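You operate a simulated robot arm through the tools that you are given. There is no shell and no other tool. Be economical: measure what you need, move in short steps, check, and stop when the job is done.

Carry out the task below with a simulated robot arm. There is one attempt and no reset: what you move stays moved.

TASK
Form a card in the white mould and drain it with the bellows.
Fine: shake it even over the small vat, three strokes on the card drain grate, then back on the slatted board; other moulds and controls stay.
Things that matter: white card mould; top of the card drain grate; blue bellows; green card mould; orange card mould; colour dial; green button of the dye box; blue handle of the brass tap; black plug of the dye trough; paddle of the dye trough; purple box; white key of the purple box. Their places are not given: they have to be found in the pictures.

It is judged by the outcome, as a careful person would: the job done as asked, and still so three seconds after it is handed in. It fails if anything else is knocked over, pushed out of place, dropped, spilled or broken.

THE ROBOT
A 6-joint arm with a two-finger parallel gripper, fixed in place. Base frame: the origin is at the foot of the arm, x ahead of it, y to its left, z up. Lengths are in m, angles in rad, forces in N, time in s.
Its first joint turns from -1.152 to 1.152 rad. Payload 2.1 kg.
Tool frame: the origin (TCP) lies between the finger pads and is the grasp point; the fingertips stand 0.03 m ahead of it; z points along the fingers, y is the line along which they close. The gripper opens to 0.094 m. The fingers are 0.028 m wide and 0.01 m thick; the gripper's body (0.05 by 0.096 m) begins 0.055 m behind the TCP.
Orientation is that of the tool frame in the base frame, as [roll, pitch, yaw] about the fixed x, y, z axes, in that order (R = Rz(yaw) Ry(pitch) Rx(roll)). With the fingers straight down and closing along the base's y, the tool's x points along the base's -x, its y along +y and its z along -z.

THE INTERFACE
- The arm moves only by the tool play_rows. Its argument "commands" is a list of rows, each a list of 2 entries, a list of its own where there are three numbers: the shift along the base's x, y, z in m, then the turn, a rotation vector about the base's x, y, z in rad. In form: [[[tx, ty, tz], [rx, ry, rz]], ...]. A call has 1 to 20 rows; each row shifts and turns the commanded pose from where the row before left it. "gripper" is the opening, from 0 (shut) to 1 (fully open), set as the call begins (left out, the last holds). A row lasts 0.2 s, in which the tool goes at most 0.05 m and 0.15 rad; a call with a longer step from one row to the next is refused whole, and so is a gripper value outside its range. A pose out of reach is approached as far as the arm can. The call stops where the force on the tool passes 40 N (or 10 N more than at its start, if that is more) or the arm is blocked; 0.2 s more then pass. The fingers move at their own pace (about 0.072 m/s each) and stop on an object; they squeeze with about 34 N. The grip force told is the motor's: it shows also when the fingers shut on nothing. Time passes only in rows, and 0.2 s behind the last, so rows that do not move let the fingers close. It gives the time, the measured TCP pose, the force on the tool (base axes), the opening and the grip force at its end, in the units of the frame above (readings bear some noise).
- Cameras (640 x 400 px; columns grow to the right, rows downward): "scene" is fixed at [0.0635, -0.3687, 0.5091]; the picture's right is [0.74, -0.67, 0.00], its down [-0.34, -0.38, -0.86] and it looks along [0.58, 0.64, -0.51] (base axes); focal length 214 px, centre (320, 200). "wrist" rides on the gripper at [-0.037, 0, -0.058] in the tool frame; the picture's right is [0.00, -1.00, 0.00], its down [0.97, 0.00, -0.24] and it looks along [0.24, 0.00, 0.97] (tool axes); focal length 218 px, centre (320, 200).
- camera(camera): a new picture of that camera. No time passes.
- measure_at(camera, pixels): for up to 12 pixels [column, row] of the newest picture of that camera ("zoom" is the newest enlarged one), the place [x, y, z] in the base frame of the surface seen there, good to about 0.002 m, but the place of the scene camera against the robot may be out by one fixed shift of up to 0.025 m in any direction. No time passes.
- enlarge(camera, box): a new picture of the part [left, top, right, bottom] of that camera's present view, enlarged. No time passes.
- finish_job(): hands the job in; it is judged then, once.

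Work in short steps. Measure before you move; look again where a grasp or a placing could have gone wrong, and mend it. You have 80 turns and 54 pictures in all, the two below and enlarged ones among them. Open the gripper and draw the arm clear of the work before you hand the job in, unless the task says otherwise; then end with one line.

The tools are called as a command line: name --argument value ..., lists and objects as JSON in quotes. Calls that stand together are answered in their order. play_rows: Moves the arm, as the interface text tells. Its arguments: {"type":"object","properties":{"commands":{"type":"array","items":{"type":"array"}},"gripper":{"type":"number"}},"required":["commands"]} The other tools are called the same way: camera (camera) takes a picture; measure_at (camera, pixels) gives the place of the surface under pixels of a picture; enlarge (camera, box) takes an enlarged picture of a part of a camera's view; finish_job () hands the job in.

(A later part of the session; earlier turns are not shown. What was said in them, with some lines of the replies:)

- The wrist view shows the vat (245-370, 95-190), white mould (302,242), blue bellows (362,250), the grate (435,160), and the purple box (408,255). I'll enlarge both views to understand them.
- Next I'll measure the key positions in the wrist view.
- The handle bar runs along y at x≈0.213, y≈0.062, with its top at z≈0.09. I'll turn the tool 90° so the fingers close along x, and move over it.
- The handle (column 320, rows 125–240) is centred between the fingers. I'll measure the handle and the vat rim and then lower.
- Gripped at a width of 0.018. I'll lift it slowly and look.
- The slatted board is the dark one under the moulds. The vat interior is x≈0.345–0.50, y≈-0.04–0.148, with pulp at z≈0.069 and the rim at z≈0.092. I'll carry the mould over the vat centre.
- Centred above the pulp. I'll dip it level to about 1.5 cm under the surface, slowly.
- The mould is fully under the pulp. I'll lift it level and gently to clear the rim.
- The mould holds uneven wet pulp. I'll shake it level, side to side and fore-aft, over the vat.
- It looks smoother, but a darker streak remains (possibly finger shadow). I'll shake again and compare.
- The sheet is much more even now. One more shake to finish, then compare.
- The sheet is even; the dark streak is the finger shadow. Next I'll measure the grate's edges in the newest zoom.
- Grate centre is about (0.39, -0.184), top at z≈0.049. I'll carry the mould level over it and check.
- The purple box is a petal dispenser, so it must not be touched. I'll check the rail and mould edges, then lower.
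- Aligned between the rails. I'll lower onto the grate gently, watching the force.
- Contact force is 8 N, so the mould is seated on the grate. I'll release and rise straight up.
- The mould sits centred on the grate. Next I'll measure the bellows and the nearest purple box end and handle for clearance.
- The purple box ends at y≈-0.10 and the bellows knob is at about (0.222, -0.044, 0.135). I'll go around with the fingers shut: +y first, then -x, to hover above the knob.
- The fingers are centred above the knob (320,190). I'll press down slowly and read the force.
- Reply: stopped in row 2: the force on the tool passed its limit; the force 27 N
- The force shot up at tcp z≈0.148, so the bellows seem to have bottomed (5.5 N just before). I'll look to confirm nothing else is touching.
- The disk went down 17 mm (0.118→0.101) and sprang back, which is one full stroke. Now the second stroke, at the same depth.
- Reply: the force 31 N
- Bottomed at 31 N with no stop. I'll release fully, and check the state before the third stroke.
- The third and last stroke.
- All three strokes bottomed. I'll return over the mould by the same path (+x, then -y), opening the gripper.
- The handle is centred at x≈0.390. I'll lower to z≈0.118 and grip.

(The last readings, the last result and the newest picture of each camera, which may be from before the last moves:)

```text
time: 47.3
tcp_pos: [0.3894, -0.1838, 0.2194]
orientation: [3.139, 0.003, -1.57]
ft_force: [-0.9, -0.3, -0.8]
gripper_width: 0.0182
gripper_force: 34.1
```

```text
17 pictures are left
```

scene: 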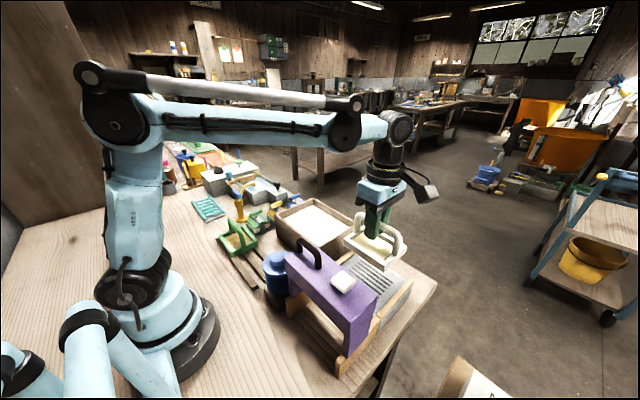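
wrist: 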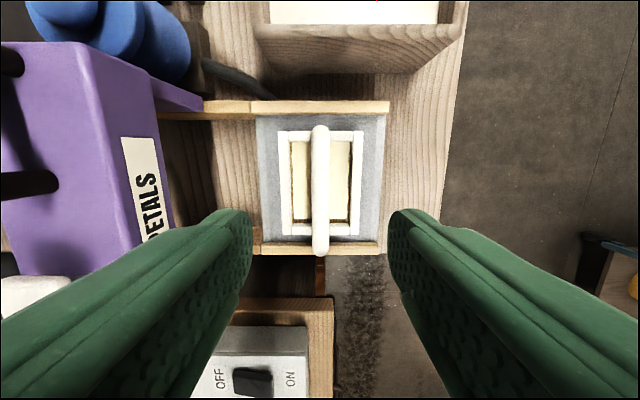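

Lifted level. I'll carry it back: +y over the vat, then -x to above its board place.

play_rows --commands '[[[0, 0.03, 0], [0, 0, 0]], [[0, 0.04, 0], [0, 0, 0]], [[0, 0.04, 0], [0, 0, 0]], [[0, 0.04, 0], [0, 0, 0]], [[0, 0.04, 0], [0, 0, 0]], [[0, 0.04, 0], [0, 0, 0]], [[0, 0.0185, 0], [0, 0, 0]], [[-0.035, 0, 0], [0, 0, 0]], [[-0.04, 0, 0], [0, 0, 0]], [[-0.04, 0, 0], [0, 0, 0]], [[-0.04, 0, 0], [0, 0, 0]], [[-0.0205, 0, -0.02], [0, 0, 0]], [[0, 0, -0.035], [0, 0, 0]], [[0, 0, -0.03], [0, 0, 0]], [[0, 0, -0.03], [0, 0, 0]], [[0, 0, 0], [0, 0, 0]]]'

enlarge --camera "scene" --box '[190, 190, 320, 310]'

```text
time: 50.7
tcp_pos: [0.2142, 0.0662, 0.1027]
orientation: [3.139, 0.003, -1.57]
ft_force: [0.4, 0.0, -1.0]
gripper_width: 0.0182
gripper_force: 33.4
```

```text
3.33 times, centred on (255, 250) of scene
```

zoom: 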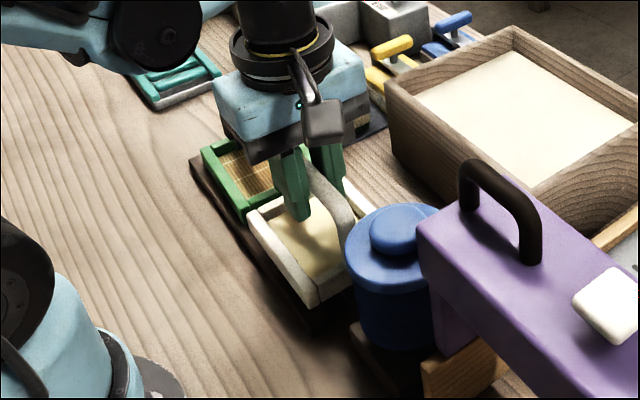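

play_rows --commands '[[[0, 0, -0.01], [0, 0, 0]], [[0, 0, -0.006], [0, 0, 0]], [[0, 0, -0.004], [0, 0, 0]], [[0, 0, -0.001], [0, 0, 0]], [[0, 0, 0], [0, 0, 0]]]'

```text
time: 51.9
tcp_pos: [0.213, 0.0659, 0.0823]
orientation: [3.139, 0.004, -1.571]
ft_force: [0.4, -1.2, 9.1]
gripper_width: 0.0181
gripper_force: 33.9
```

Seated (9 N contact at the original height). I'll release and rise.

play_rows --gripper 0.6 --commands '[[[0, 0, 0], [0, 0, 0]], [[0, 0, 0], [0, 0, 0]], [[0, 0, 0], [0, 0, 0]], [[0, 0, 0.02], [0, 0, 0]], [[0, 0, 0.04], [0, 0, 0]], [[0, 0, 0.04], [0, 0, 0]], [[0, 0, 0.045], [0, 0, 0]], [[0, 0, 0.045], [0, 0, 0]], [[0.03, 0, 0.035], [0, 0, 0]], [[0.04, 0, 0.02], [0, 0, 0]], [[0.03, 0, 0], [0, 0, 0]], [[0, 0, 0], [0, 0, 0]]]'

camera --camera "wrist"

enlarge --camera "scene" --box '[190, 170, 440, 380]'

enlarge --camera "scene" --box '[210, 210, 290, 290]'

```text
time: 54.5
tcp_pos: [0.3135, 0.0649, 0.3277]
orientation: [3.138, 0.003, -1.571]
ft_force: [0.0, -0.3, -0.1]
gripper_width: 0.0564
gripper_force: 0.2
```

```text
15 pictures are left
```

wrist: 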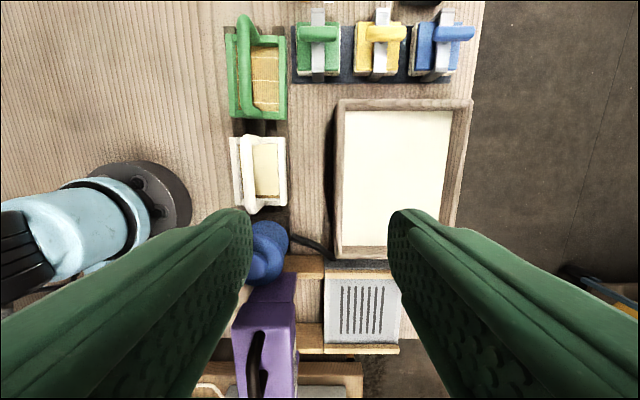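

```text
1.90 times, centred on (315, 275) of scene
```

zoom: 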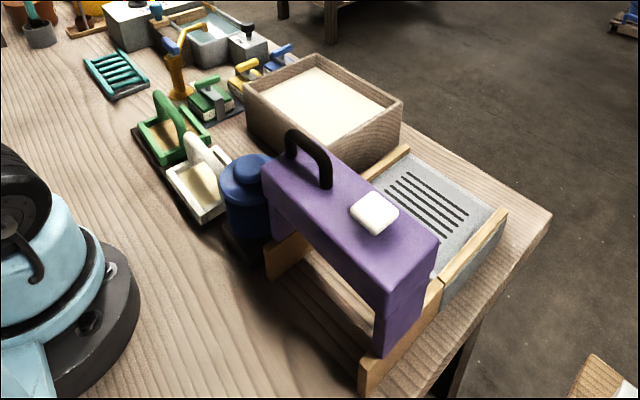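

```text
5.00 times, centred on (250, 250) of scene
```

zoom: 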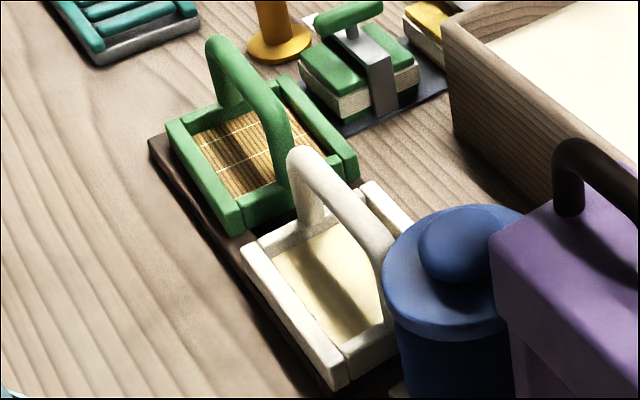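

The white mould is back on the slatted board with an even sheet. Everything else is undisturbed, the gripper is open and the arm is clear, so I'm handing in.

finish_job

```text
The job is handed in.
```

The card was formed in the white mould, shaken even over the vat, drained on the grate with three full bellows strokes, and set back on the slatted board; nothing else looked moved in the last pictures.
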